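You operate a simulated robot arm through the tools that you are given. There is no shell and no other tool. Be economical: measure what you need, move in short steps, check, and stop when the job is done.

Carry out the task below with a simulated robot arm. There is one attempt and no reset: what you move stays moved.

TASK
Sponge off the smear under the returns tray.
Fine: slide the tray aside and back over the clean patch; leave the sponge in the yellow tub. What is to be rubbed or washed off counts as gone when no trace of it is left.
Where things are to end (x, y in the base frame): returns tray within 40 mm of [480, -230].
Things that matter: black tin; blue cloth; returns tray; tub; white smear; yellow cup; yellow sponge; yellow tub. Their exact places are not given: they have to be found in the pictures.

The check looks at the end state, three seconds after you hand in, the way a careful person would. Anything else that was tipped, shoved, dropped, spilled or broken makes it a failure.

THE ROBOT
A 7-joint arm with a two-finger parallel gripper on a trunk, on a base that drives. Base frame: it is fixed to the floor where the robot stands at the start and does not move with it; the origin is under the middle of the robot, x ahead of it, y to its left, z up; the surface under the hand at the start is at about z = 860. Units: mm, rad, N and s.
With the tool pointing down near the work surface it reaches from about 340 to 760 mm from the robot's upright axis, wherever it stands. Its first joint turns from -2.007 to 2.007 rad. Places, roughly: black tin (8x8x9 cm) [700, -400, 900]; blue cloth [750, -1000, 750]; tub [500, -1100, 900]; white smear [500, -200, 900]. Payload 3.91 kg.
Tool frame: the origin (TCP) lies between the finger pads and is the grasp point; the fingertips stand 30 mm ahead of it; z points along the fingers, y is the line along which they close. The gripper opens to 110 mm. The fingers are 20 mm wide and 10 mm thick; the gripper's body (48 by 112 mm) begins 55 mm behind the TCP.
Orientation is told as [roll, pitch, yaw] about the base's x, y, z axes, in that order, counted from this pose: with the fingers straight down and closing along the base's y, the tool's x points along the base's -x, its y along +y and its z along -z.

THE INTERFACE
- The arm moves only by the tool play_rows. Its argument "deltas" is text: rows parted by semicolons, each of 7 numbers parted by spaces: the turn, a rotation vector about the tool's x, y, z in units of 6 degrees (1.0 is 6 degrees), then the shift along the tool's x, y, z in units of 50 mm (1.0 is 50 mm), then the opening, from 0 (shut) to 1 (fully open). In form: rx ry rz dx dy dz grip; .... A call has 1 to 20 rows; each row shifts and turns the commanded pose from where the row before left it, along the tool's axes as they then stand. A call with a number of a shift or a turn outside -1 to 1 is refused whole. A row lasts 0.2 s, in which the tool goes at most 50 mm and 0.15 rad; a call with a longer step from one row to the next is refused whole, and so is a gripper value outside its range. A pose out of reach is approached as far as the arm can. The call stops where the force on the tool passes 90 N (or 10 N more than at its start, if that is more) or the arm is blocked; 0.2 s more then pass. Each finger travels about 108 mm/s and halts on what it meets, pressing with about 31 N; the grip force reading is that of the motor and also rises with nothing between the fingers. The clock runs only during rows and for 0.2 s after the last one: add rows that do not move to give the fingers time. The reply holds the time, the measured pose of the TCP, the force on the tool along the base axes, the opening and the grip force, in the units named above and with some noise, with the torque about the TCP (base axes, N m) and any sound that the robot's microphone picked up.
- Cameras (640 x 400 px; columns grow to the right, rows downward): "scene" is now at [0.1, 97.3, 1662.8]; the picture's right is [-0.67, -0.75, 0.00], its down [-0.54, 0.48, -0.70] and it looks along [0.52, -0.46, -0.72] (base axes); focal length 264 px, centre (320, 200). "wrist" rides on the gripper at [72, 17, -103] in the tool frame; the picture's right is [-0.23, 0.97, 0.00], its down [-0.76, -0.18, -0.62] and it looks along [-0.61, -0.14, 0.78] (tool axes); focal length 222 px, centre (320, 200).
- get_image(camera): a new picture of that camera. No time passes.
- raise_lower(by): slides the trunk up (or, below 0, down) by that many mm; the arm and the scene camera ride with it, the base frame stays. It gives what a move gives, with no picture.
- steer(legs): drives the robot by 1 to 6 legs, each [ahead, turn to the left] in mm and rad, along the robot's own axes; the way and the turn of a leg run together, so that a leg with both is an arc; at most 1500 mm and 3.142 rad a leg. The arm and the cameras ride along, it lands a little off, and it stops where it bumps. It gives what a move gives.
- aim_head(pan, tilt): turns the head with the scene camera to pan (to the left, within 2.705 rad either way) and tilt (down, from -0.506 to 1.204), counted from straight ahead of the robot. It gives what a move gives.
- probe_pixels(camera, pixels): for up to 12 pixels [column, row] of the newest picture of that camera ("zoom" is the newest enlarged one), the place [x, y, z] in the base frame of the surface seen there, good to about 3 mm. No time passes.
- zoom(camera, box): a new picture of the part [left, top, right, bottom] of that camera's present view, enlarged. No time passes.
- finish_job(): hands the job in; it is judged then, once.

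Keep the steps short. Do not move on a guess: measure, check each grasp and each placing, and mend mistakes. In all there are 80 turns and 48 pictures (those below and enlarged ones count). Leave the gripper open and the arm clear of the work at the hand-in unless told otherwise, and finish with a single line.

The tools are called after ">>>" by a JSON object that holds its "fn" and its "kwargs". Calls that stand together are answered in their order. play_rows: Moves the arm, as the interface text tells. Its arguments: {"type":"object","properties":{"deltas":{"type":"string"}},"required":["deltas"]} The other tools are called the same way: raise_lower (by) slides the trunk up or down; steer (legs) drives the base; aim_head (pan, tilt) turns the head that bears the scene camera; get_image (camera) takes a picture; probe_pixels (camera, pixels) gives the place of the surface under pixels of a picture; zoom (camera, box) takes an enlarged picture of a part of a camera's view; finish_job () hands the job in.

At the start:

```text
clock: 0.0
eef_pos: [409.4, -235.6, 1184.7]
orientation: [-0.001, -0.001, -0.007]
force: [-0.2, 0.8, 0.9]
ft_torque: [0.0, 0.0, 0.01]
width: 110.1
finger_force: 0.1
trunk travel left (down, up): [-775.0, 215.0]
robot x, y, heading: [-4.1, -3.1, -0.003]
head pan, tilt: [-0.728, 0.801]
```

scene: 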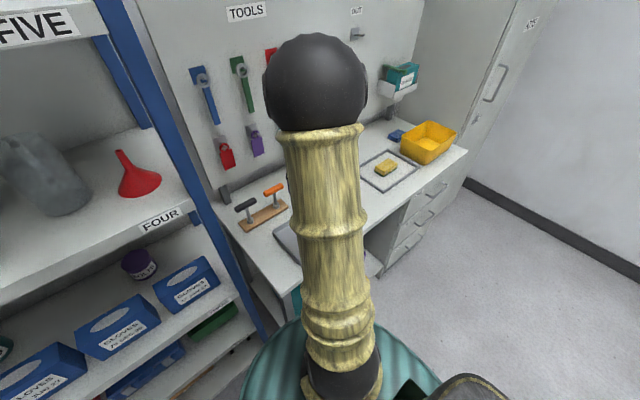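
wrist: 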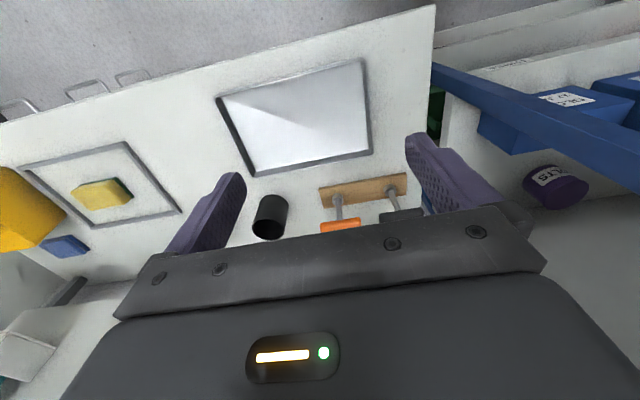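

The wrist view shows the tray near (295,115), the black tin (270,217), the sponge (100,193), the blue cloth (65,245) and the yellow tub at the left edge. I'll measure these points.

>>> {"fn": "probe_pixels", "kwargs": {"camera": "wrist", "pixels": [[218, 98], [363, 62], [372, 152], [252, 177], [295, 115], [270, 205], [100, 195], [82, 190], [125, 185], [65, 243], [200, 150], [20, 210]]}}

>>> {"fn": "probe_pixels", "kwargs": {"camera": "scene", "pixels": [[385, 167], [398, 135], [427, 145], [408, 120], [455, 130], [432, 160], [402, 150], [425, 135], [362, 165], [388, 190], [415, 163], [390, 150]]}}

>>> {"fn": "zoom", "kwargs": {"camera": "wrist", "box": [0, 40, 400, 290]}}

>>> {"fn": "zoom", "kwargs": {"camera": "scene", "box": [340, 60, 500, 200]}}

```text
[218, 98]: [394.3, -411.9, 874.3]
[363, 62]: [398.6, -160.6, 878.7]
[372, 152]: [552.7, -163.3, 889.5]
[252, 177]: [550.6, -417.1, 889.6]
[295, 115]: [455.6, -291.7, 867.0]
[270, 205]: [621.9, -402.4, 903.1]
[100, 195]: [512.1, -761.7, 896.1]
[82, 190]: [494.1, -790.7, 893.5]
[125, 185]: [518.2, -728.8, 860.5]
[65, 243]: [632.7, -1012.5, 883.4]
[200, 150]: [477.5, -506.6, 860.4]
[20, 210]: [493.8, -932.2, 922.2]
```

```text
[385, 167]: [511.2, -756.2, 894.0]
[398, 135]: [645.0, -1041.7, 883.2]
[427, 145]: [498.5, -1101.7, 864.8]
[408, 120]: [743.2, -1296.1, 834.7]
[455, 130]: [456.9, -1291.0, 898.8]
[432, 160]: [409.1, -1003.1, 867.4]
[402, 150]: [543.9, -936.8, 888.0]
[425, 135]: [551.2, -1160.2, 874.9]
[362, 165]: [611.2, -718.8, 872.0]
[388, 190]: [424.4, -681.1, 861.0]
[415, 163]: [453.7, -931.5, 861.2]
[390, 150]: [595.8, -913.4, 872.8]
```

```text
1.60 times, centred on (200, 165) of wrist
```

zoom: 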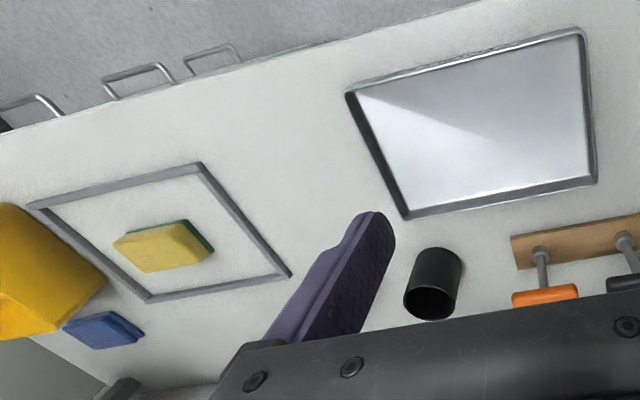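

```text
2.86 times, centred on (420, 130) of scene
```

zoom: 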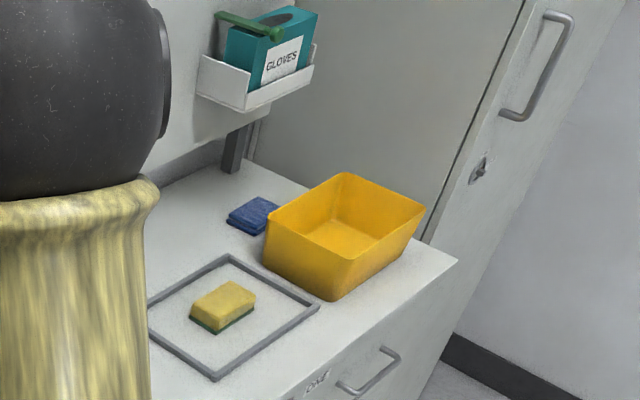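

The tray rim is near z 889, spanning about x 394–552 and y −417 to −161. The sponge is at (510,−758) and the tub around (500,−1080). From (0,−620) I could reach all of them, so I'll turn right, drive 620 mm along the bench and turn back.

>>> {"fn": "steer", "kwargs": {"legs": [[0, -1.57], [620, 0], [0, 1.57]]}}

>>> {"fn": "aim_head", "kwargs": {"pan": 0.6, "tilt": 0.8}}

>>> {"fn": "get_image", "kwargs": {"camera": "scene"}}

>>> {"fn": "get_image", "kwargs": {"camera": "wrist"}}

```text
clock: 15.2
eef_pos: [412.7, -857.7, 1184.5]
orientation: [0.001, -0.001, 0.003]
force: [0.1, 0.2, 0.2]
ft_torque: [0.01, 0.0, -0.01]
width: 110.0
finger_force: 0.1
trunk travel left (down, up): [-775.0, 215.0]
robot x, y, heading: [1.6, -625.3, 0.007]
head pan, tilt: [-0.728, 0.801]
```

```text
clock: 16.7
eef_pos: [411.0, -858.3, 1184.1]
orientation: [0.002, 0.0, 0.001]
force: [0.5, -0.7, 0.2]
ft_torque: [0.01, -0.01, 0.0]
width: 109.8
finger_force: 0.1
trunk travel left (down, up): [-775.0, 215.0]
robot x, y, heading: [1.2, -625.0, 0.006]
head pan, tilt: [0.6, 0.799]
```

```text
43 pictures are left
```

scene: 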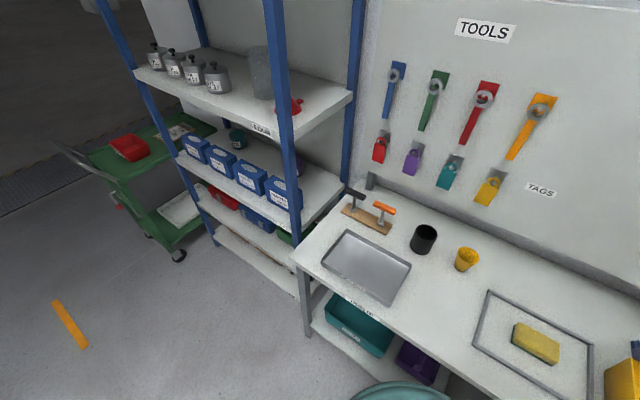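

```text
42 pictures are left
```

wrist: 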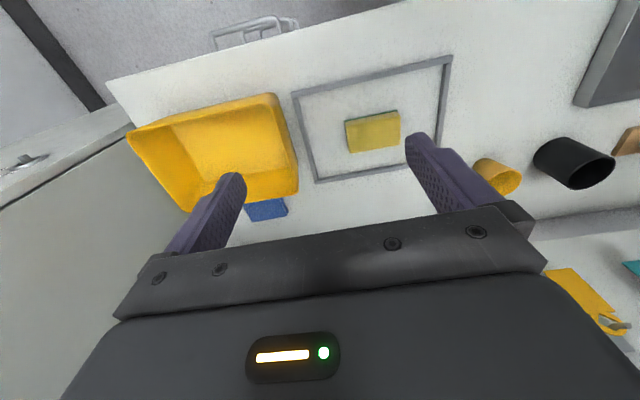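

The cup now shows at (467,258), with the tray at (367,266). I'll zoom in on the tray area and probe it carefully.

>>> {"fn": "zoom", "kwargs": {"camera": "scene", "box": [290, 180, 610, 380]}}

>>> {"fn": "probe_pixels", "kwargs": {"camera": "scene", "pixels": [[348, 231], [411, 265], [388, 305], [321, 262], [367, 266], [467, 255], [425, 235], [488, 292], [472, 345], [590, 345], [536, 343], [470, 270]]}}

>>> {"fn": "probe_pixels", "kwargs": {"camera": "wrist", "pixels": [[346, 124], [398, 112], [400, 145], [351, 152], [373, 130], [128, 130], [275, 95], [297, 190], [186, 211], [220, 140], [265, 208], [305, 92]]}}

```text
2.00 times, centred on (450, 280) of scene
```

zoom: 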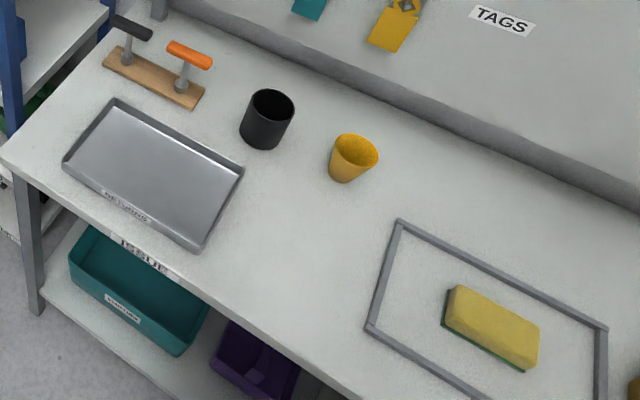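

```text
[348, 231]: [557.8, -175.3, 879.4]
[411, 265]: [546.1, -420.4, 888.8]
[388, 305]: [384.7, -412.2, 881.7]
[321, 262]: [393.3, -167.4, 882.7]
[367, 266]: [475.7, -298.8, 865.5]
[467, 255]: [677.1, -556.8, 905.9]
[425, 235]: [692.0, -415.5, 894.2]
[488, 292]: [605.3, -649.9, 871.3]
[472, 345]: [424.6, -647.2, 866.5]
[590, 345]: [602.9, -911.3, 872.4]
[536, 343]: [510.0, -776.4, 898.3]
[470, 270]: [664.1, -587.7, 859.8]
```

```text
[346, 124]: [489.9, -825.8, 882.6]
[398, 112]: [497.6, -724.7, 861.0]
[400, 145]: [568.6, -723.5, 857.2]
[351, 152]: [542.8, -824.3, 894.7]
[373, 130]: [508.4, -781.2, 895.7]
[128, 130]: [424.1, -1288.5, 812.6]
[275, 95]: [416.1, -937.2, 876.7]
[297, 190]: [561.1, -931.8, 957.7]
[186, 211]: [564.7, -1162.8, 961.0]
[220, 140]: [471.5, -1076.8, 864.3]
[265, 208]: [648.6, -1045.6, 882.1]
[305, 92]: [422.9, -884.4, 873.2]
```

The tray is about 168×257 mm, centred near (472,−292), with its −y rim at y≈−420. I'll carry the hand over that rim at height and come partway down.

>>> {"fn": "play_rows", "kwargs": {"deltas": "0 0 0 -0.136 0.974 0 1;0 0 0 -0.136 0.974 0 1;0 0 0 -0.136 0.974 0 1;0 0 0 -0.136 0.974 0 1;0 0 0 -0.136 0.974 0 1;0 0 0 -0.136 0.974 0 1;0 0 0 -0.136 0.974 0 1;0 0 0 -0.136 0.974 0 1;0 0 0 -0.136 0.974 0 1;0 0 0 0 0 0.9 1;0 0 0 0 0 0.9 1;0 0 0 0 0 0.9 1;0 0 0 0 0 0.9 1;0 0 0 0 0 0 1"}}

>>> {"fn": "get_image", "kwargs": {"camera": "wrist"}}

>>> {"fn": "probe_pixels", "kwargs": {"camera": "scene", "pixels": [[345, 211], [389, 231], [291, 261], [305, 257], [340, 215], [320, 225], [300, 240], [332, 262], [390, 228]]}}

```text
clock: 19.7
eef_pos: [469.1, -419.0, 1006.6]
orientation: [0.0, 0.001, 0.001]
force: [-0.2, -0.5, -0.3]
ft_torque: [0.03, 0.01, -0.04]
width: 110.0
finger_force: 0.0
trunk travel left (down, up): [-775.0, 215.0]
robot x, y, heading: [-2.9, -627.5, 0.007]
head pan, tilt: [0.6, 0.799]
```

```text
40 pictures are left
```

wrist: 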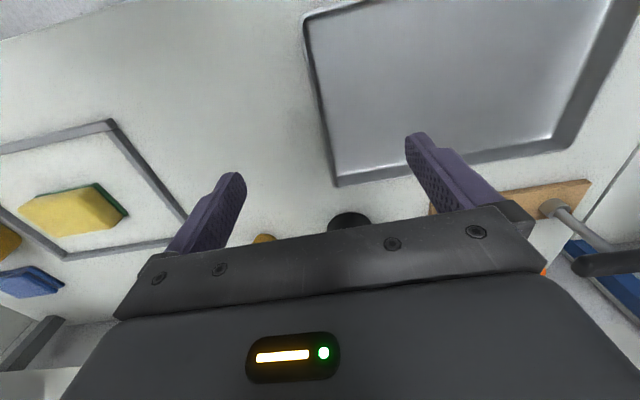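

```text
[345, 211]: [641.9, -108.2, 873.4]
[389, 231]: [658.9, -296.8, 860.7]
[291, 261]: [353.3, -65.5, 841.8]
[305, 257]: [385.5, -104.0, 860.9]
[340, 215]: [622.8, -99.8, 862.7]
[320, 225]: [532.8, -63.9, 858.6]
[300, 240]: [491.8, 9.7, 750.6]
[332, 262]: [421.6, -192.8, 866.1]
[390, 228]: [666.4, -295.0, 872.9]
```

The tray's left rim runs from (305,20) to (335,185) in the wrist view. I'll probe it before descending.

>>> {"fn": "probe_pixels", "kwargs": {"camera": "wrist", "pixels": [[305, 25], [316, 85], [319, 85], [322, 85], [328, 140], [335, 184], [350, 120]]}}

```text
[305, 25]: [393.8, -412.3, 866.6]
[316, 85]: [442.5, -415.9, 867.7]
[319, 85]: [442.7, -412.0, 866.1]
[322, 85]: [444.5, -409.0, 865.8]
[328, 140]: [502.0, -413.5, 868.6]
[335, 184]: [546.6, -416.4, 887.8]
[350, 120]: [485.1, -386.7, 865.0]
```

The rim is at y≈−418, right between the fingers. I'll descend to TCP z≈903 (tips at 873, above the tray floor at 866) and close on the rim.

>>> {"fn": "play_rows", "kwargs": {"deltas": "0 0 0 0 0 0.7 1;0 0 0 0 0 0.7 1;0 0 0 0 0 0.5 1;0 0 0 0 0 0.14 1;0 0 0 0 0 0 0.5;0 0 0 0 0 0 0.2;0 0 0 0 0 0 0;0 0 0 0 0 0 0;0 0 0 0 0 0 0"}}

>>> {"fn": "get_image", "kwargs": {"camera": "wrist"}}

```text
clock: 21.7
eef_pos: [471.3, -420.0, 904.2]
orientation: [0.0, 0.0, 0.003]
force: [1.1, 1.3, 0.0]
ft_torque: [0.03, -0.2, -0.29]
width: 3.7
finger_force: 30.9
trunk travel left (down, up): [-775.0, 215.0]
robot x, y, heading: [5.0, -623.2, 0.004]
head pan, tilt: [0.6, 0.799]
```

```text
39 pictures are left
```

wrist: 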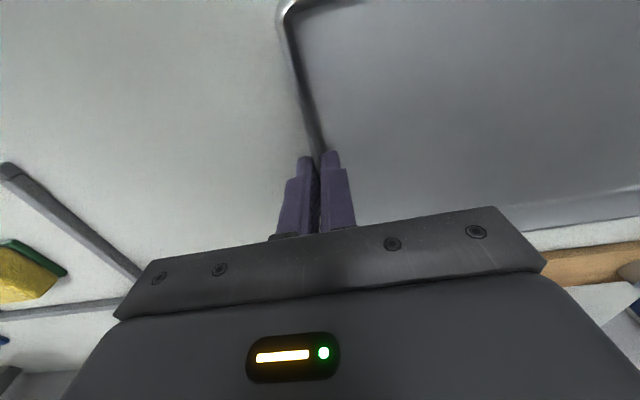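

The fingers hold the rim (width 3.7 mm). I'll drag the tray slowly toward −y by 180 mm.

>>> {"fn": "play_rows", "kwargs": {"deltas": "0 0 0 0 -0.3 0 0;0 0 0 0 -0.3 0 0;0 0 0 0 -0.3 0 0;0 0 0 0 -0.3 0 0;0 0 0 0 -0.3 0 0;0 0 0 0 -0.3 0 0;0 0 0 0 -0.3 0 0;0 0 0 0 -0.3 0 0;0 0 0 0 -0.3 0 0;0 0 0 0 -0.3 0 0;0 0 0 0 -0.3 0 0;0 0 0 0 -0.3 0 0;0 0 0 0 0 0 0"}}

>>> {"fn": "get_image", "kwargs": {"camera": "scene"}}

```text
clock: 24.5
eef_pos: [470.9, -600.3, 904.2]
orientation: [0.0, -0.001, 0.003]
force: [-0.5, 4.9, 18.2]
ft_torque: [0.14, -0.37, 0.07]
width: 3.7
finger_force: 31.2
trunk travel left (down, up): [-775.0, 215.0]
robot x, y, heading: [0.7, -628.8, 0.008]
head pan, tilt: [0.6, 0.799]
```

```text
38 pictures are left
```

scene: 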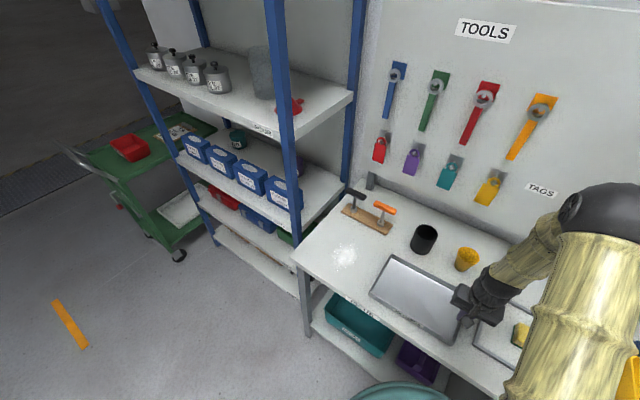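

The tray slid as planned and the white smear now shows at about (343,256). I'll open the fingers, rise clear, then zoom in on the smear and measure it.

>>> {"fn": "play_rows", "kwargs": {"deltas": "0 0 0 0 0 0 0.3;0 0 0 0 0 0 0.5;0 0 0 0 0 0 0.5;0 0 0 0 0 -0.8 0.5;0 0 0 0 0 -0.9 0.6;0 0 0 0 0 -0.9 1;0 0 0 0 0 0 1"}}

>>> {"fn": "zoom", "kwargs": {"camera": "scene", "box": [290, 190, 450, 310]}}

>>> {"fn": "probe_pixels", "kwargs": {"camera": "zoom", "pixels": [[210, 210], [210, 180], [210, 330], [150, 260], [280, 260], [210, 255], [445, 265], [325, 430], [160, 220], [270, 220], [160, 310], [260, 310]]}}

```text
clock: 26.1
eef_pos: [472.4, -599.5, 1034.0]
orientation: [0.0, 0.0, 0.0]
force: [0.4, 0.6, 0.3]
ft_torque: [-0.02, 0.03, 0.04]
width: 110.2
finger_force: 0.1
trunk travel left (down, up): [-775.0, 215.0]
robot x, y, heading: [4.0, -625.0, 0.009]
head pan, tilt: [0.6, 0.799]
```

```text
3.33 times, centred on (370, 250) of scene
```

zoom: 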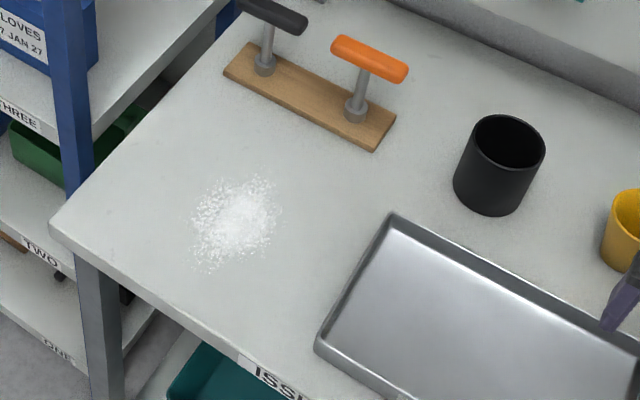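

```text
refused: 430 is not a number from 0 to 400
```

The smear spans about columns 190–285 and rows 173–275 of the zoom. I'll probe its borders.

>>> {"fn": "probe_pixels", "kwargs": {"camera": "zoom", "pixels": [[235, 222], [250, 175], [210, 275], [188, 220], [285, 205], [195, 265], [262, 182], [275, 240], [205, 190], [395, 213], [315, 345]]}}

>>> {"fn": "get_image", "kwargs": {"camera": "wrist"}}

```text
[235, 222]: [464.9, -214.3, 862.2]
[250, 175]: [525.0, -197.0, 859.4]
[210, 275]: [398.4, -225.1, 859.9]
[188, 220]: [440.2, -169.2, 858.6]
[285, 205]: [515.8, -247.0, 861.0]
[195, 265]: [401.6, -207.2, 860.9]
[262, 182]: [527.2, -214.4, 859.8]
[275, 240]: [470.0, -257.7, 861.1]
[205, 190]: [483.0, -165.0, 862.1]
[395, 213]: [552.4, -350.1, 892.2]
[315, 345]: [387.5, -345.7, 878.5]
```

```text
36 pictures are left
```

wrist: 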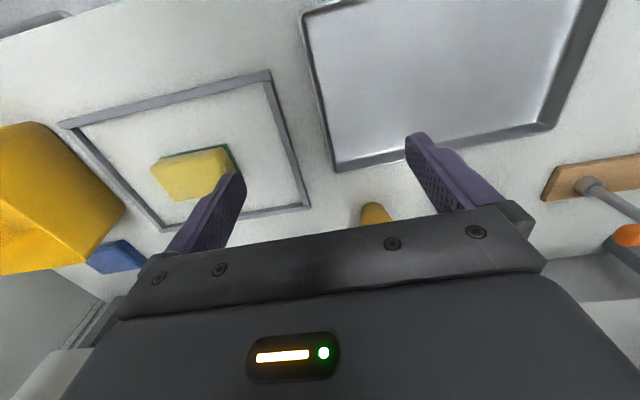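

The smear covers about x 395–530, y −260 to −160, and the tray is fully clear of it. Next I'll go over the sponge at about (512,−779) and turn the hand 90° so it grips the short side.

>>> {"fn": "play_rows", "kwargs": {"deltas": "0 0 0 -0.2 -0.9 0 1;0 0 0 -0.2 -0.9 0 1;0 0 0 -0.2 -0.9 0 1;0 0 0 -0.2 -0.88 0 1;0 0 1 0 0 0 1;0 0 1 0 0 0 1;0 0 1 0 0 0 1;0 0 1 0 0 0 1;0 0 1 0 0 0 1;0 0 1 0 0 0 1;0 0 1 0 0 0 1;0 0 1 0 0 0 1;0 0 1 0 0 0 1;0 0 1 0 0 0 1;0 0 1 0 0 0 1;0 0 1 0 0 0 1;0 0 1 0 0 0 1;0 0 1 0 0 0 1;0 0 1 0 0 0 1;0 0 0 0 0 0 1"}}

>>> {"fn": "get_image", "kwargs": {"camera": "wrist"}}

```text
clock: 30.3
eef_pos: [512.8, -779.3, 1033.4]
orientation: [0.0, -0.001, -1.569]
force: [0.2, -0.2, 0.4]
ft_torque: [0.01, -0.03, -0.01]
width: 110.0
finger_force: 0.0
trunk travel left (down, up): [-775.0, 215.0]
robot x, y, heading: [3.4, -628.1, 0.007]
head pan, tilt: [0.6, 0.799]
```

```text
35 pictures are left
```

wrist: 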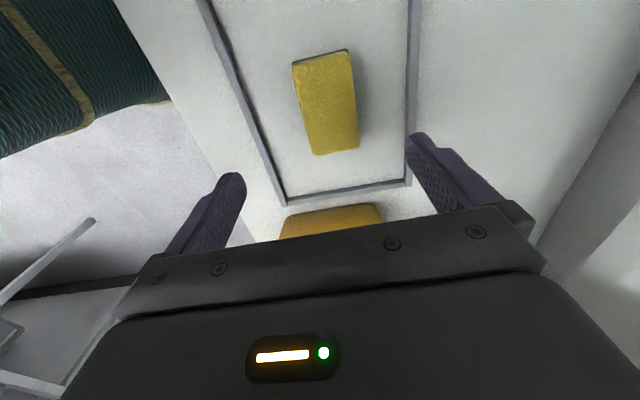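

The sponge is at (325,100) in the wrist view, slightly rotated. I'll probe its corners.

>>> {"fn": "probe_pixels", "kwargs": {"camera": "wrist", "pixels": [[295, 68], [345, 54], [356, 147], [314, 152], [326, 105], [303, 110], [352, 100], [275, 150], [320, 186], [385, 150]]}}

```text
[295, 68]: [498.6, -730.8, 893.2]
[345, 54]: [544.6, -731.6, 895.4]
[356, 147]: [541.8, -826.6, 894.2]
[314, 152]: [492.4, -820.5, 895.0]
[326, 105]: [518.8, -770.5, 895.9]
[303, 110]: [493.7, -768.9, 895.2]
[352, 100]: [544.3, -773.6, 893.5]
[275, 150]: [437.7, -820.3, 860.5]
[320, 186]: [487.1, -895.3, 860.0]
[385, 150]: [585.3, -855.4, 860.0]
```

The sponge top spans x 492–545, y −826 to −729, centred at (518.5,−778). I'll shift 6 mm, descend to z≈904 (tips about 14 mm above the table) and grip.

>>> {"fn": "play_rows", "kwargs": {"deltas": "0 0 0 0 0.115 0.6 1;0 0 0 0 0 0.8 1;0 0 0 0 0 0.8 1;0 0 0 0 0 0.38 1;0 0 0 0 0 0 0.7;0 0 0 0 0 0 0.4;0 0 0 0 0 0 0.1;0 0 0 0 0 0 0;0 0 0 0 0 0 0;0 0 0 0 0 0 0"}}

>>> {"fn": "play_rows", "kwargs": {"deltas": "0 0 0 0 0 -0.5 0;0 0 0 0 0 -0.8 0;0 0 0 0 0 -0.8 0;0 0 0 0 0 0 0"}}

>>> {"fn": "get_image", "kwargs": {"camera": "wrist"}}

```text
clock: 32.5
eef_pos: [519.3, -777.0, 902.7]
orientation: [0.0, 0.001, -1.57]
force: [0.1, 0.0, -0.6]
ft_torque: [-0.01, -0.02, 0.0]
width: 58.4
finger_force: 30.4
trunk travel left (down, up): [-775.0, 215.0]
robot x, y, heading: [-1.0, -627.5, 0.009]
head pan, tilt: [0.6, 0.799]
```

```text
clock: 33.5
eef_pos: [518.3, -779.3, 1009.1]
orientation: [0.0, 0.001, -1.571]
force: [-0.1, 0.9, -0.5]
ft_torque: [0.01, 0.01, 0.01]
width: 58.3
finger_force: 30.7
trunk travel left (down, up): [-775.0, 215.0]
robot x, y, heading: [-0.9, -629.3, 0.008]
head pan, tilt: [0.6, 0.799]
```

```text
34 pictures are left
```

wrist: 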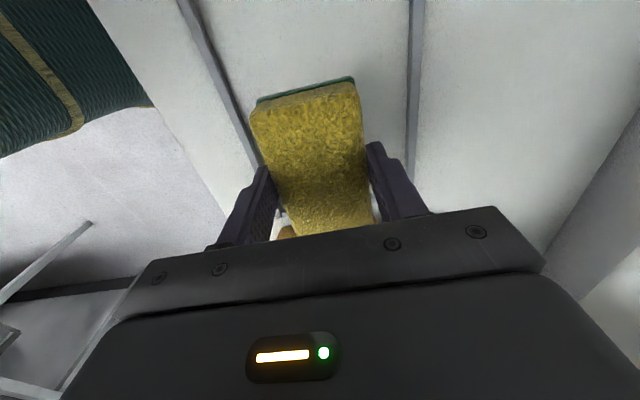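

The sponge is held (width 58 mm). I'll carry it over the tray to above the smear's centre, about (463,−212).

>>> {"fn": "play_rows", "kwargs": {"deltas": "0 0 0 0.945 -0.092 0 0;0 0 0 0.945 -0.092 0 0;0 0 0 0.945 -0.092 0 0;0 0 0 0.945 -0.092 0 0;0 0 0 0.945 -0.092 0 0;0 0 0 0.945 -0.092 0 0;0 0 0 0.945 -0.092 0 0;0 0 0 0.945 -0.092 0 0;0 0 0 0.945 -0.092 0 0;0 0 0 0.945 -0.092 0 0;0 0 0 0.945 -0.092 0 0;0 0 0 0.945 -0.092 0 0;0 0 0 0 0 0.8 0;0 0 0 0 0 0.8 0;0 0 0 0 0 0.4 0;0 0 0 0 0 0.1 0;0 0 0 0 0 0 0"}}

```text
clock: 37.1
eef_pos: [462.1, -210.3, 903.5]
orientation: [0.002, -0.001, -1.567]
force: [1.2, 1.2, 3.0]
ft_torque: [-0.1, 0.01, 0.0]
width: 58.5
finger_force: 30.9
trunk travel left (down, up): [-775.0, 215.0]
robot x, y, heading: [0.1, -623.7, 0.01]
head pan, tilt: [0.6, 0.799]
```

The sponge is touching lightly at 3 N. I'll press 1.5 mm more and make the first rubbing stroke along x.

>>> {"fn": "play_rows", "kwargs": {"deltas": "0 0 0 0 0 0.03 0;0 0 0 0 0.4 0 0;0 0 0 0 0.4 0 0;0 0 0 0 0.4 0 0;0 0 0 0 -0.4 0 0;0 0 0 0 -0.4 0 0;0 0 0 0 -0.4 0 0;0 0 0 0 -0.4 0 0;0 0 0 0 -0.4 0 0;0 0 0 0 -0.4 0 0"}}

>>> {"fn": "zoom", "kwargs": {"camera": "scene", "box": [290, 190, 450, 310]}}

```text
clock: 39.3
eef_pos: [400.7, -213.5, 902.5]
orientation: [-0.001, 0.001, -1.566]
force: [0.1, 0.4, 9.7]
ft_torque: [0.07, -0.09, -0.05]
width: 58.3
finger_force: 30.9
trunk travel left (down, up): [-775.0, 215.0]
robot x, y, heading: [2.0, -629.4, 0.004]
head pan, tilt: [0.6, 0.799]
```

```text
3.33 times, centred on (370, 250) of scene
```

zoom: 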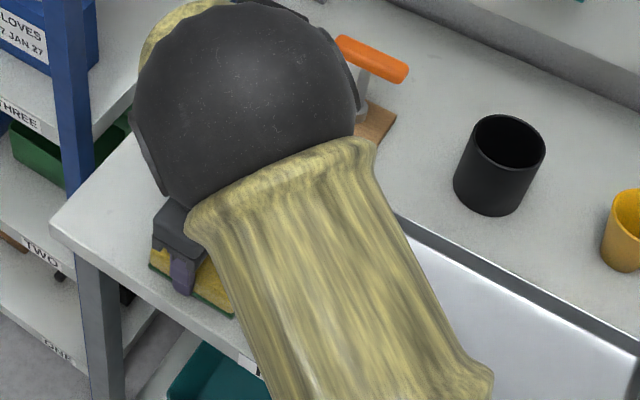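

The force is a steady ~10 N, but the arm hides the patch. I'll rub the +y lane (y≈−178) out and back, then the −y lane (y≈−248).

>>> {"fn": "play_rows", "kwargs": {"deltas": "0 0 0 0.35 0 0 0;0 0 0 0.35 0 0 0;0 0 0 0 0.45 0 0;0 0 0 0 0.45 0 0;0 0 0 0 0.45 0 0;0 0 0 0 0.45 0 0;0 0 0 0 0.45 0 0;0 0 0 0 0.45 0 0;0 0 0 0 -0.45 0 0;0 0 0 0 -0.45 0 0;0 0 0 0 -0.45 0 0;0 0 0 0 -0.45 0 0;0 0 0 0 -0.45 0 0;0 0 0 0 -0.45 0 0;0 0 0 0 0 0 0"}}

>>> {"fn": "play_rows", "kwargs": {"deltas": "0 0 0 -0.48 0 0 0;0 0 0 -0.48 0 0 0;0 0 0 -0.48 0 0 0;0 0 0 0 0.45 0 0;0 0 0 0 0.45 0 0;0 0 0 0 0.45 0 0;0 0 0 0 0.45 0 0;0 0 0 0 0.45 0 0;0 0 0 0 0.45 0 0;0 0 0 0 -0.45 0 0;0 0 0 0 -0.45 0 0;0 0 0 0 -0.45 0 0;0 0 0 0 -0.45 0 0;0 0 0 0 -0.45 0 0;0 0 0 0 -0.45 0 0;0 0 0 0 0 0 0"}}

>>> {"fn": "play_rows", "kwargs": {"deltas": "0 0 0 0.35 0 0 0;0 0 0 0.35 0 0 0;0 0 0 0 0.45 0 0;0 0 0 0 0.45 0 0;0 0 0 0 0.45 0 0;0 0 0 0 0.45 0 0;0 0 0 0 0.45 0 0;0 0 0 0 0.45 0 0;0 0 0 0 -0.45 0 0;0 0 0 0 -0.45 0 0;0 0 0 0 -0.45 0 0;0 0 0 0 0 0 0;0 0 0 0 0 -0.8 0;0 0 0 -0.9 0 -0.9 0;0 0 0 -1 0 0 0;0 0 0 -1 0 0 0;0 0 0 -1 0 0 0;0 0 0 -1 0 0 0;0 0 0 0 0 0 0"}}

>>> {"fn": "zoom", "kwargs": {"camera": "scene", "box": [290, 190, 450, 310]}}

```text
clock: 42.5
eef_pos: [401.2, -175.8, 903.0]
orientation: [0.001, -0.001, -1.569]
force: [0.7, -0.7, 9.0]
ft_torque: [0.02, -0.08, -0.03]
width: 58.7
finger_force: 30.5
trunk travel left (down, up): [-775.0, 215.0]
robot x, y, heading: [1.7, -626.6, 0.008]
head pan, tilt: [0.6, 0.799]
```

```text
clock: 45.9
eef_pos: [399.5, -249.2, 903.2]
orientation: [0.003, 0.002, -1.569]
force: [1.6, -0.4, 10.0]
ft_torque: [-0.07, -0.09, -0.01]
width: 58.7
finger_force: 31.0
trunk travel left (down, up): [-775.0, 215.0]
robot x, y, heading: [0.7, -625.8, 0.009]
head pan, tilt: [0.6, 0.799]
```

```text
refused: row 14 steps farther than a row can; nothing moved
```

```text
3.33 times, centred on (370, 250) of scene
```

zoom: 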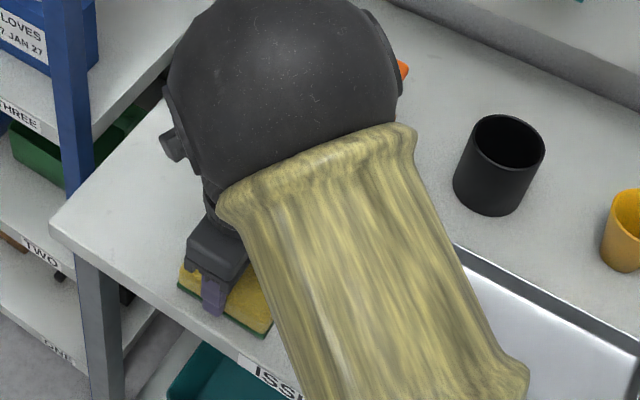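

The last call was refused because one row was too long, and nothing moved. I'll redo the middle lane, then lift and move the arm aside in legal steps to look.

>>> {"fn": "play_rows", "kwargs": {"deltas": "0 0 0 0.35 0 0 0;0 0 0 0.35 0 0 0;0 0 0 0 0.45 0 0;0 0 0 0 0.45 0 0;0 0 0 0 0.45 0 0;0 0 0 0 0.45 0 0;0 0 0 0 0.45 0 0;0 0 0 0 0.45 0 0;0 0 0 0 -0.45 0 0;0 0 0 0 -0.45 0 0;0 0 0 0 -0.45 0 0;0 0 0 0 0 0 0;0 0 0 0 0 -0.8 0;0 0 0 0 0 -0.9 0;0 0 0 -0.95 0 0 0;0 0 0 -0.95 0 0 0;0 0 0 -0.95 0 0 0;0 0 0 -0.95 0 0 0;0 0 0 -0.95 0 0 0;0 0 0 0 0 0 0"}}

>>> {"fn": "zoom", "kwargs": {"camera": "scene", "box": [290, 190, 450, 310]}}

```text
clock: 50.1
eef_pos: [466.9, -451.4, 986.5]
orientation: [-0.001, -0.001, -1.566]
force: [0.0, -0.2, -0.2]
ft_torque: [0.02, 0.0, 0.01]
width: 58.6
finger_force: 31.6
trunk travel left (down, up): [-775.0, 215.0]
robot x, y, heading: [2.2, -627.9, 0.012]
head pan, tilt: [0.6, 0.799]
```

```text
3.33 times, centred on (370, 250) of scene
```

zoom: 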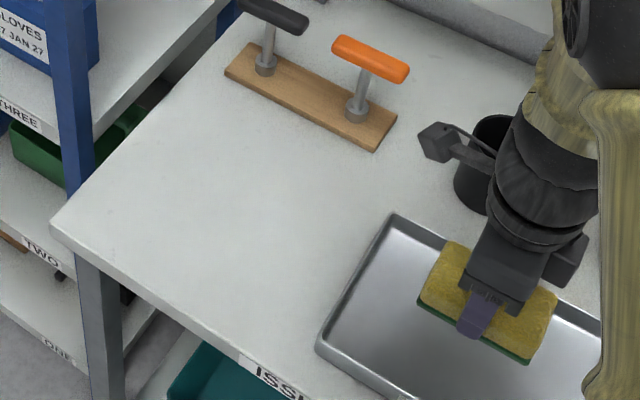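

The smear looks gone. I'll zoom in harder on the patch to be sure no trace remains.

>>> {"fn": "zoom", "kwargs": {"camera": "scene", "box": [318, 228, 398, 278]}}

```text
8.00 times, centred on (358, 253) of scene
```

zoom: 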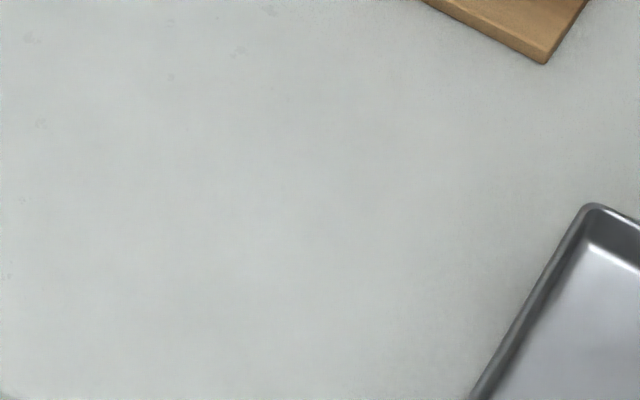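

The patch is clean. I'll lift, move toward the tub, and aim the head at it to measure the tub.

>>> {"fn": "play_rows", "kwargs": {"deltas": "0 0 0 0 0 -0.7 0;0 0 0 0 0 -0.7 0;0 0 0 -0.95 0.05 0 0;0 0 0 -0.95 0.05 0 0;0 0 0 -0.95 0.05 0 0;0 0 0 -0.95 0.05 0 0;0 0 0 -0.95 0.05 0 0;0 0 0 -0.95 0.05 0 0;0 0 0 -0.95 0.05 0 0;0 0 0 0 0 0 0"}}

>>> {"fn": "aim_head", "kwargs": {"pan": -0.8, "tilt": 0.8}}

>>> {"fn": "get_image", "kwargs": {"camera": "scene"}}

```text
clock: 52.3
eef_pos: [484.5, -784.8, 1057.1]
orientation: [0.0, -0.002, -1.567]
force: [0.1, -0.1, 0.7]
ft_torque: [-0.03, -0.01, -0.01]
width: 58.7
finger_force: 31.6
trunk travel left (down, up): [-775.0, 215.0]
robot x, y, heading: [2.6, -631.3, 0.012]
head pan, tilt: [0.6, 0.799]
```

```text
clock: 53.8
eef_pos: [484.3, -786.6, 1057.2]
orientation: [0.0, 0.0, -1.568]
force: [0.4, 0.3, -0.5]
ft_torque: [-0.04, 0.0, 0.0]
width: 58.6
finger_force: 30.7
trunk travel left (down, up): [-775.0, 215.0]
robot x, y, heading: [0.4, -627.4, 0.01]
head pan, tilt: [-0.799, 0.799]
```

```text
29 pictures are left
```

scene: 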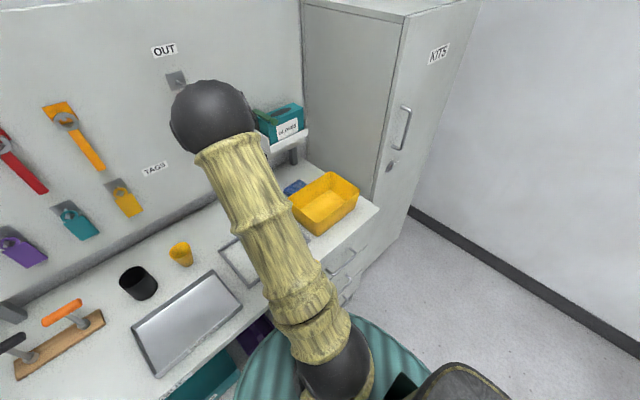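

The tub shows at (325,203), with its rim corners near (292,194), (329,172), (359,187) and (320,217). I'll probe it.

>>> {"fn": "probe_pixels", "kwargs": {"camera": "scene", "pixels": [[329, 172], [358, 188], [321, 218], [291, 194], [325, 203], [318, 205], [335, 200], [310, 194], [343, 186], [276, 140], [290, 148]]}}

>>> {"fn": "zoom", "kwargs": {"camera": "scene", "box": [260, 150, 380, 250]}}

```text
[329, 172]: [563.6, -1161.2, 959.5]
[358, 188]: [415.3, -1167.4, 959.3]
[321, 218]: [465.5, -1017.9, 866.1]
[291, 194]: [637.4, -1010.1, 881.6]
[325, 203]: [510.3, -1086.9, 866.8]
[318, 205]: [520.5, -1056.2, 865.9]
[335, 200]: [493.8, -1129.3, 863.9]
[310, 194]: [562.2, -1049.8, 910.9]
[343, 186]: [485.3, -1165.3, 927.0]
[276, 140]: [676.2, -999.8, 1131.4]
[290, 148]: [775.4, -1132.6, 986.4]
```

```text
4.00 times, centred on (320, 200) of scene
```

zoom: 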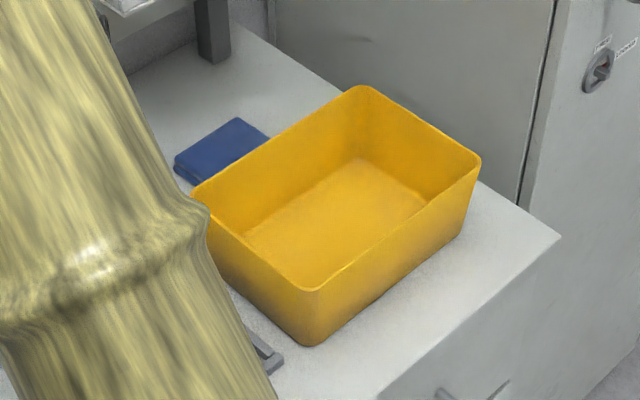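

The tub rim spans x 415–565, y −1165 to −935 at z 959, with the floor at 866 and the centre at (490,−1050). I'll move over the centre and descend partway.

>>> {"fn": "play_rows", "kwargs": {"deltas": "0 0 0 -0.878 0.019 0 0;0 0 0 -0.878 0.019 0 0;0 0 0 -0.878 0.019 0 0;0 0 0 -0.878 0.019 0 0;0 0 0 -0.878 0.019 0 0;0 0 0 -0.878 0.019 0 0;0 0 0 0 0 0 0;0 0 0 0 0 0.6 0;0 0 0 0 0 0 0"}}

>>> {"fn": "get_image", "kwargs": {"camera": "wrist"}}

>>> {"fn": "zoom", "kwargs": {"camera": "scene", "box": [240, 130, 400, 250]}}

```text
clock: 55.8
eef_pos: [494.1, -1045.6, 1028.0]
orientation: [0.0, 0.0, -1.568]
force: [-0.2, 0.5, -1.4]
ft_torque: [-0.01, 0.0, 0.0]
width: 58.3
finger_force: 31.0
trunk travel left (down, up): [-775.0, 215.0]
robot x, y, heading: [0.3, -625.8, 0.009]
head pan, tilt: [-0.799, 0.799]
```

```text
27 pictures are left
```

wrist: 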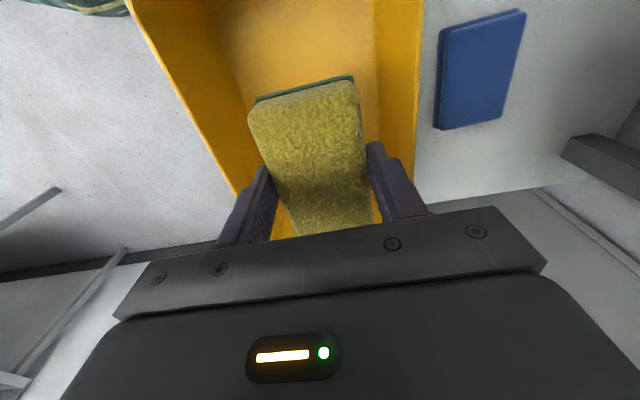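

```text
3.33 times, centred on (320, 190) of scene
```

zoom: 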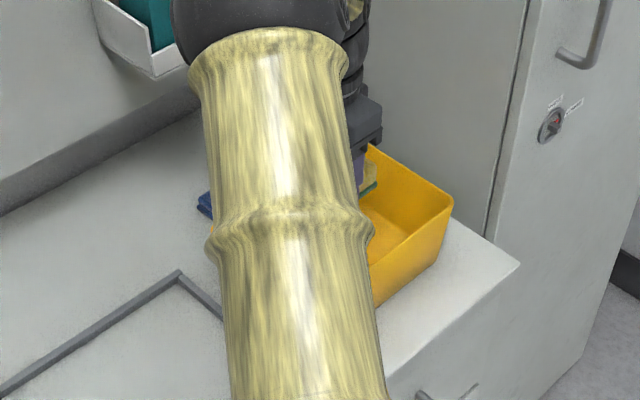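

The sponge is over the tub's opening. I'll verify the side rims before lowering.

>>> {"fn": "probe_pixels", "kwargs": {"camera": "wrist", "pixels": [[160, 60], [205, 140], [416, 110], [422, 40], [250, 60], [375, 60], [300, 40]]}}

```text
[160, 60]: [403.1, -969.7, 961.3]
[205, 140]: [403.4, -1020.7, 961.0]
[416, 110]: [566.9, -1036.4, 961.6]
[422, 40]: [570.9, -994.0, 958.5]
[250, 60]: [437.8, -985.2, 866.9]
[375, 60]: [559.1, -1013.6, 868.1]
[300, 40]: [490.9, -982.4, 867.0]
```

The rims are at x≈404 and 568, centring at about 487, so I'll shift −6 mm. Then I'll lower to z≈915, open to about 80 mm, and rise.

>>> {"fn": "play_rows", "kwargs": {"deltas": "0 0 0 0 -0.12 0 0;0 0 0 0 0 0.6 0;0 0 0 0 0 0.6 0;0 0 0 0 0 0.6 0;0 0 0 0 0 0.4 0;0 0 0 0 0 0.07 0;0 0 0 0 0 0 0"}}

>>> {"fn": "play_rows", "kwargs": {"deltas": "0 0 0 0 0 0 0.6;0 0 0 0 0 0 0.7;0 0 0 0 0 0 0.7;0 0 0 0 0 -0.4 0.7;0 0 0 0 0 -0.8 0.7;0 0 0 0 0 -0.9 0.7;0 0 0 0 0 -0.9 0.7;0 0 0 0 0 0 1"}}

>>> {"fn": "get_image", "kwargs": {"camera": "wrist"}}

```text
clock: 57.4
eef_pos: [488.7, -1048.0, 913.3]
orientation: [-0.001, 0.0, -1.57]
force: [-0.7, 0.4, -0.4]
ft_torque: [-0.03, 0.0, 0.01]
width: 58.5
finger_force: 30.8
trunk travel left (down, up): [-775.0, 215.0]
robot x, y, heading: [1.4, -629.8, 0.01]
head pan, tilt: [-0.799, 0.799]
```

```text
clock: 59.2
eef_pos: [491.3, -1047.2, 1063.0]
orientation: [0.001, 0.0, -1.569]
force: [-0.1, 1.1, 0.6]
ft_torque: [0.02, 0.0, -0.04]
width: 110.1
finger_force: 0.1
trunk travel left (down, up): [-775.0, 215.0]
robot x, y, heading: [1.4, -626.7, 0.004]
head pan, tilt: [-0.799, 0.799]
```

```text
25 pictures are left
```

wrist: 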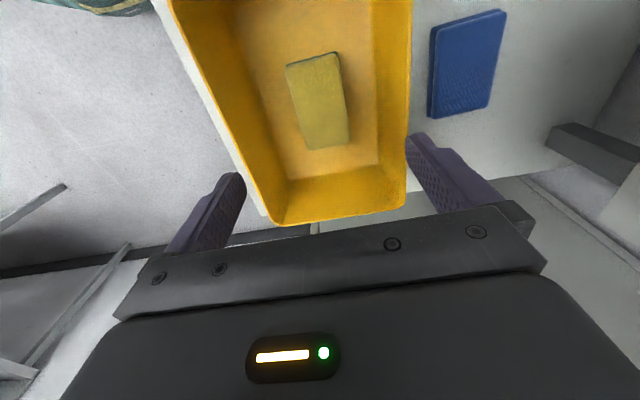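

The sponge lies flat in the tub. I'll go back over the tray's −y rim at (471,−599), high up, then turn the hand back to yaw 0.

>>> {"fn": "play_rows", "kwargs": {"deltas": "0 0 0 0.894 -0.04 0 1;0 0 0 0.894 -0.04 0 1;0 0 0 0.894 -0.04 0 1;0 0 0 0.894 -0.04 0 1;0 0 0 0.894 -0.04 0 1;0 0 0 0.894 -0.04 0 1;0 0 0 0.894 -0.04 0 1;0 0 0 0.894 -0.04 0 1;0 0 0 0.894 -0.04 0 1;0 0 0 0.894 -0.04 0 1;0 0 0 0 0 0 1"}}

>>> {"fn": "play_rows", "kwargs": {"deltas": "0 0 -1 0 0 0 1;0 0 -1 0 0 0 1;0 0 -1 0 0 0 1;0 0 -1 0 0 0 1;0 0 -1 0 0 0 1;0 0 -1 0 0 0 1;0 0 -1 0 0 0 1;0 0 -1 0 0 0 1;0 0 -1 0 0 0 1;0 0 -1 0 0 0 1;0 0 -1 0 0 0 1;0 0 -1 0 0 0 1;0 0 -1 0 0 0 1;0 0 -1 0 0 0 1;0 0 -1 0 0 0 1;0 0 0 0 0 0 1"}}

>>> {"fn": "aim_head", "kwargs": {"pan": 0.6, "tilt": 0.8}}

>>> {"fn": "get_image", "kwargs": {"camera": "wrist"}}

>>> {"fn": "get_image", "kwargs": {"camera": "scene"}}

```text
clock: 61.6
eef_pos: [466.5, -601.7, 1064.8]
orientation: [0.0, 0.001, -1.569]
force: [-0.7, 0.3, -0.6]
ft_torque: [0.01, -0.02, 0.01]
width: 110.1
finger_force: 0.1
trunk travel left (down, up): [-775.0, 215.0]
robot x, y, heading: [-1.0, -626.9, 0.005]
head pan, tilt: [-0.799, 0.799]
```

```text
clock: 65.0
eef_pos: [466.0, -600.5, 1063.9]
orientation: [-0.002, 0.001, 0.004]
force: [-0.3, 0.1, -0.2]
ft_torque: [-0.04, 0.0, -0.04]
width: 110.1
finger_force: 0.2
trunk travel left (down, up): [-775.0, 215.0]
robot x, y, heading: [-0.1, -629.7, 0.01]
head pan, tilt: [-0.799, 0.799]
```

```text
clock: 66.5
eef_pos: [466.8, -600.8, 1063.7]
orientation: [0.0, 0.0, 0.002]
force: [-0.9, -0.3, 0.4]
ft_torque: [0.01, 0.01, 0.06]
width: 110.2
finger_force: 0.0
trunk travel left (down, up): [-775.0, 215.0]
robot x, y, heading: [0.7, -628.3, 0.008]
head pan, tilt: [0.6, 0.799]
```

```text
24 pictures are left
```

wrist: 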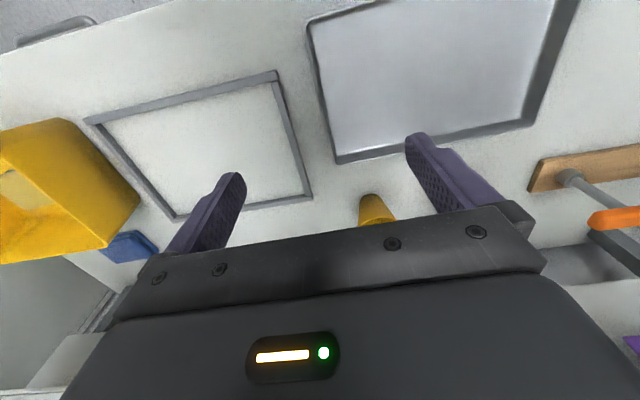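

```text
23 pictures are left
```

scene: 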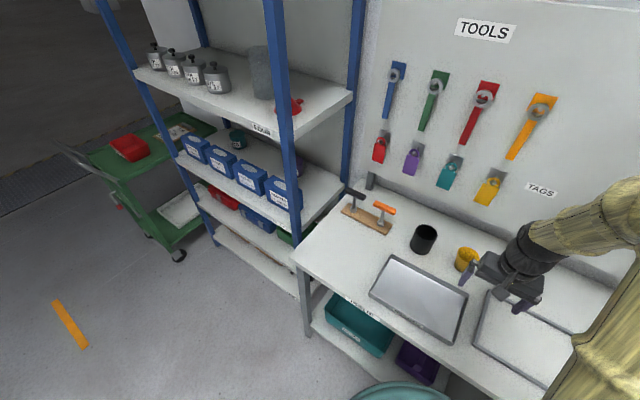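

The tray is unmoved. The frame's edge at y≈−643 is close to the outer finger, so I'll open only to 0.4, descend to z≈904 and grip the rim.

>>> {"fn": "play_rows", "kwargs": {"deltas": "0 0 0 -0.08 0 0 0.6;0 0 0 0 0 0.7 0.4;0 0 0 0 0 0.7 0.4;0 0 0 0 0 0.7 0.4;0 0 0 0 0 0.7 0.4;0 0 0 0 0 0.3 0.4;0 0 0 0 0 0.1 0.4;0 0 0 0 0 0 0.2;0 0 0 0 0 0 0;0 0 0 0 0 0 0;0 0 0 0 0 0 0"}}

```text
clock: 68.9
eef_pos: [471.7, -600.7, 903.3]
orientation: [-0.001, -0.002, 0.002]
force: [-0.1, 1.4, -0.8]
ft_torque: [0.02, -0.2, 0.12]
width: 3.7
finger_force: 31.0
trunk travel left (down, up): [-775.0, 215.0]
robot x, y, heading: [-0.5, -629.6, 0.012]
head pan, tilt: [0.6, 0.799]
```

The rim is gripped (3.7 mm). I'll push the tray slowly toward +y by 237 mm, with +6 mm in x.

>>> {"fn": "play_rows", "kwargs": {"deltas": "0 0 0 -0.0075 0.296 0 0;0 0 0 -0.0075 0.296 0 0;0 0 0 -0.0075 0.296 0 0;0 0 0 -0.0075 0.296 0 0;0 0 0 -0.0075 0.296 0 0;0 0 0 -0.0075 0.296 0 0;0 0 0 -0.0075 0.296 0 0;0 0 0 -0.0075 0.296 0 0;0 0 0 -0.0075 0.296 0 0;0 0 0 -0.0075 0.296 0 0;0 0 0 -0.0075 0.296 0 0;0 0 0 -0.0075 0.296 0 0;0 0 0 -0.0075 0.296 0 0;0 0 0 -0.0075 0.296 0 0;0 0 0 -0.0075 0.296 0 0;0 0 0 -0.0075 0.296 0 0;0 0 0 0 0 0 0"}}

>>> {"fn": "zoom", "kwargs": {"camera": "scene", "box": [270, 180, 510, 330]}}

```text
clock: 72.5
eef_pos: [478.1, -363.8, 903.8]
orientation: [-0.001, 0.001, 0.002]
force: [-0.3, 0.2, -1.1]
ft_torque: [-0.08, 0.1, 0.04]
width: 3.6
finger_force: 31.4
trunk travel left (down, up): [-775.0, 215.0]
robot x, y, heading: [-1.8, -627.1, 0.009]
head pan, tilt: [0.6, 0.799]
```

```text
2.67 times, centred on (390, 255) of scene
```

zoom: 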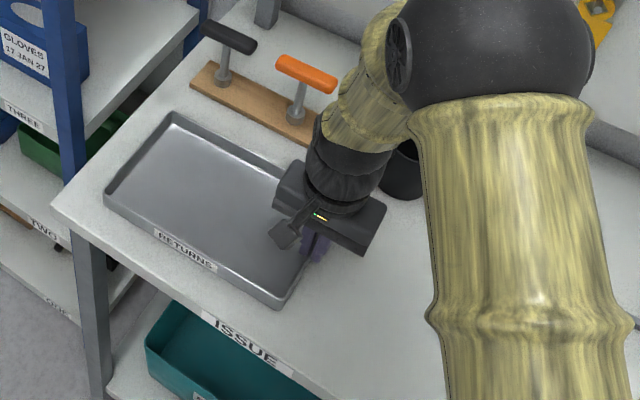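

The tray is in place and clear of the wooden block. I'll release, rise, and move the arm away in −y before the final checks.

>>> {"fn": "play_rows", "kwargs": {"deltas": "0 0 0 0 0 0 0.2;0 0 0 0 0 0 0.4;0 0 0 0 0 0 0.4;0 0 0 0 0 -0.7 0.4;0 0 0 0 0 -0.8 0.4;0 0 0 0 0 -0.9 0.6;0 0 0 0 0 -0.9 1;0 0 0 0 0 -0.9 1;0 0 0 0.1 -0.95 0 1;0 0 0 0.1 -0.95 0 1;0 0 0 0.1 -0.95 0 1;0 0 0 0.1 -0.95 0 1;0 0 0 0.1 -0.95 0 1;0 0 0 0 -0.95 0 1;0 0 0 0 0 0 1"}}

>>> {"fn": "zoom", "kwargs": {"camera": "scene", "box": [270, 170, 590, 370]}}

>>> {"fn": "probe_pixels", "kwargs": {"camera": "zoom", "pixels": [[120, 92], [232, 150], [188, 228], [78, 150], [150, 155], [310, 125], [395, 160]]}}

>>> {"fn": "get_image", "kwargs": {"camera": "wrist"}}

```text
clock: 75.7
eef_pos: [452.4, -650.5, 1114.0]
orientation: [0.001, 0.001, 0.004]
force: [-0.2, 0.4, -0.6]
ft_torque: [0.01, 0.0, 0.01]
width: 110.1
finger_force: 0.1
trunk travel left (down, up): [-775.0, 215.0]
robot x, y, heading: [0.2, -629.2, 0.012]
head pan, tilt: [0.6, 0.799]
```

```text
2.00 times, centred on (430, 270) of scene
```

zoom: 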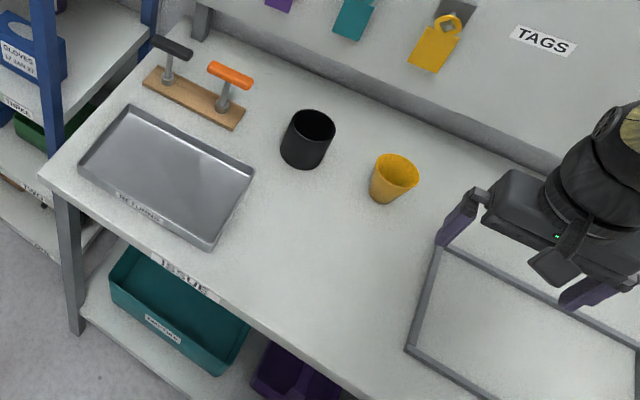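

```text
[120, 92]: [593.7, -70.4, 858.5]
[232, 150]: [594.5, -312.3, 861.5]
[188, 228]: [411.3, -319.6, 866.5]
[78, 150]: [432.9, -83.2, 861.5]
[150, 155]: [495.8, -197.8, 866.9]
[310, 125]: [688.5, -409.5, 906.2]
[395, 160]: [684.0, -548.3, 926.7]
```

```text
20 pictures are left
```

wrist: 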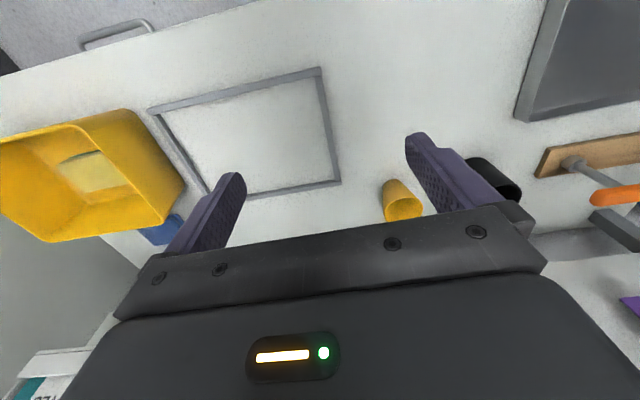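

My corner picks missed the rim slightly, so I'll probe the tray rim again on the zoom to confirm its centre.

>>> {"fn": "probe_pixels", "kwargs": {"camera": "zoom", "pixels": [[131, 109], [252, 170], [210, 247], [81, 166], [190, 138], [145, 212]]}}

```text
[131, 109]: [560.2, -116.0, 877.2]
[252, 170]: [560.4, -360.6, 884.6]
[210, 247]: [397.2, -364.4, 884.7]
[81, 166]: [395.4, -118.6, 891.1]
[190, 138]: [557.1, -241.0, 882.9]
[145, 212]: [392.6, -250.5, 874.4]
```

The tray is centred at about (478,−237), within 10 mm of target. The smear is gone, the sponge is in the tub, the other items are undisturbed, and the gripper is open and clear, so I'm handing in.

>>> {"fn": "finish_job", "kwargs": {}}

```text
The job is handed in.
```

The smear is sponged off with no visible trace, the returns tray is back over the clean patch at about (478, −237), and the sponge is in the yellow tub.
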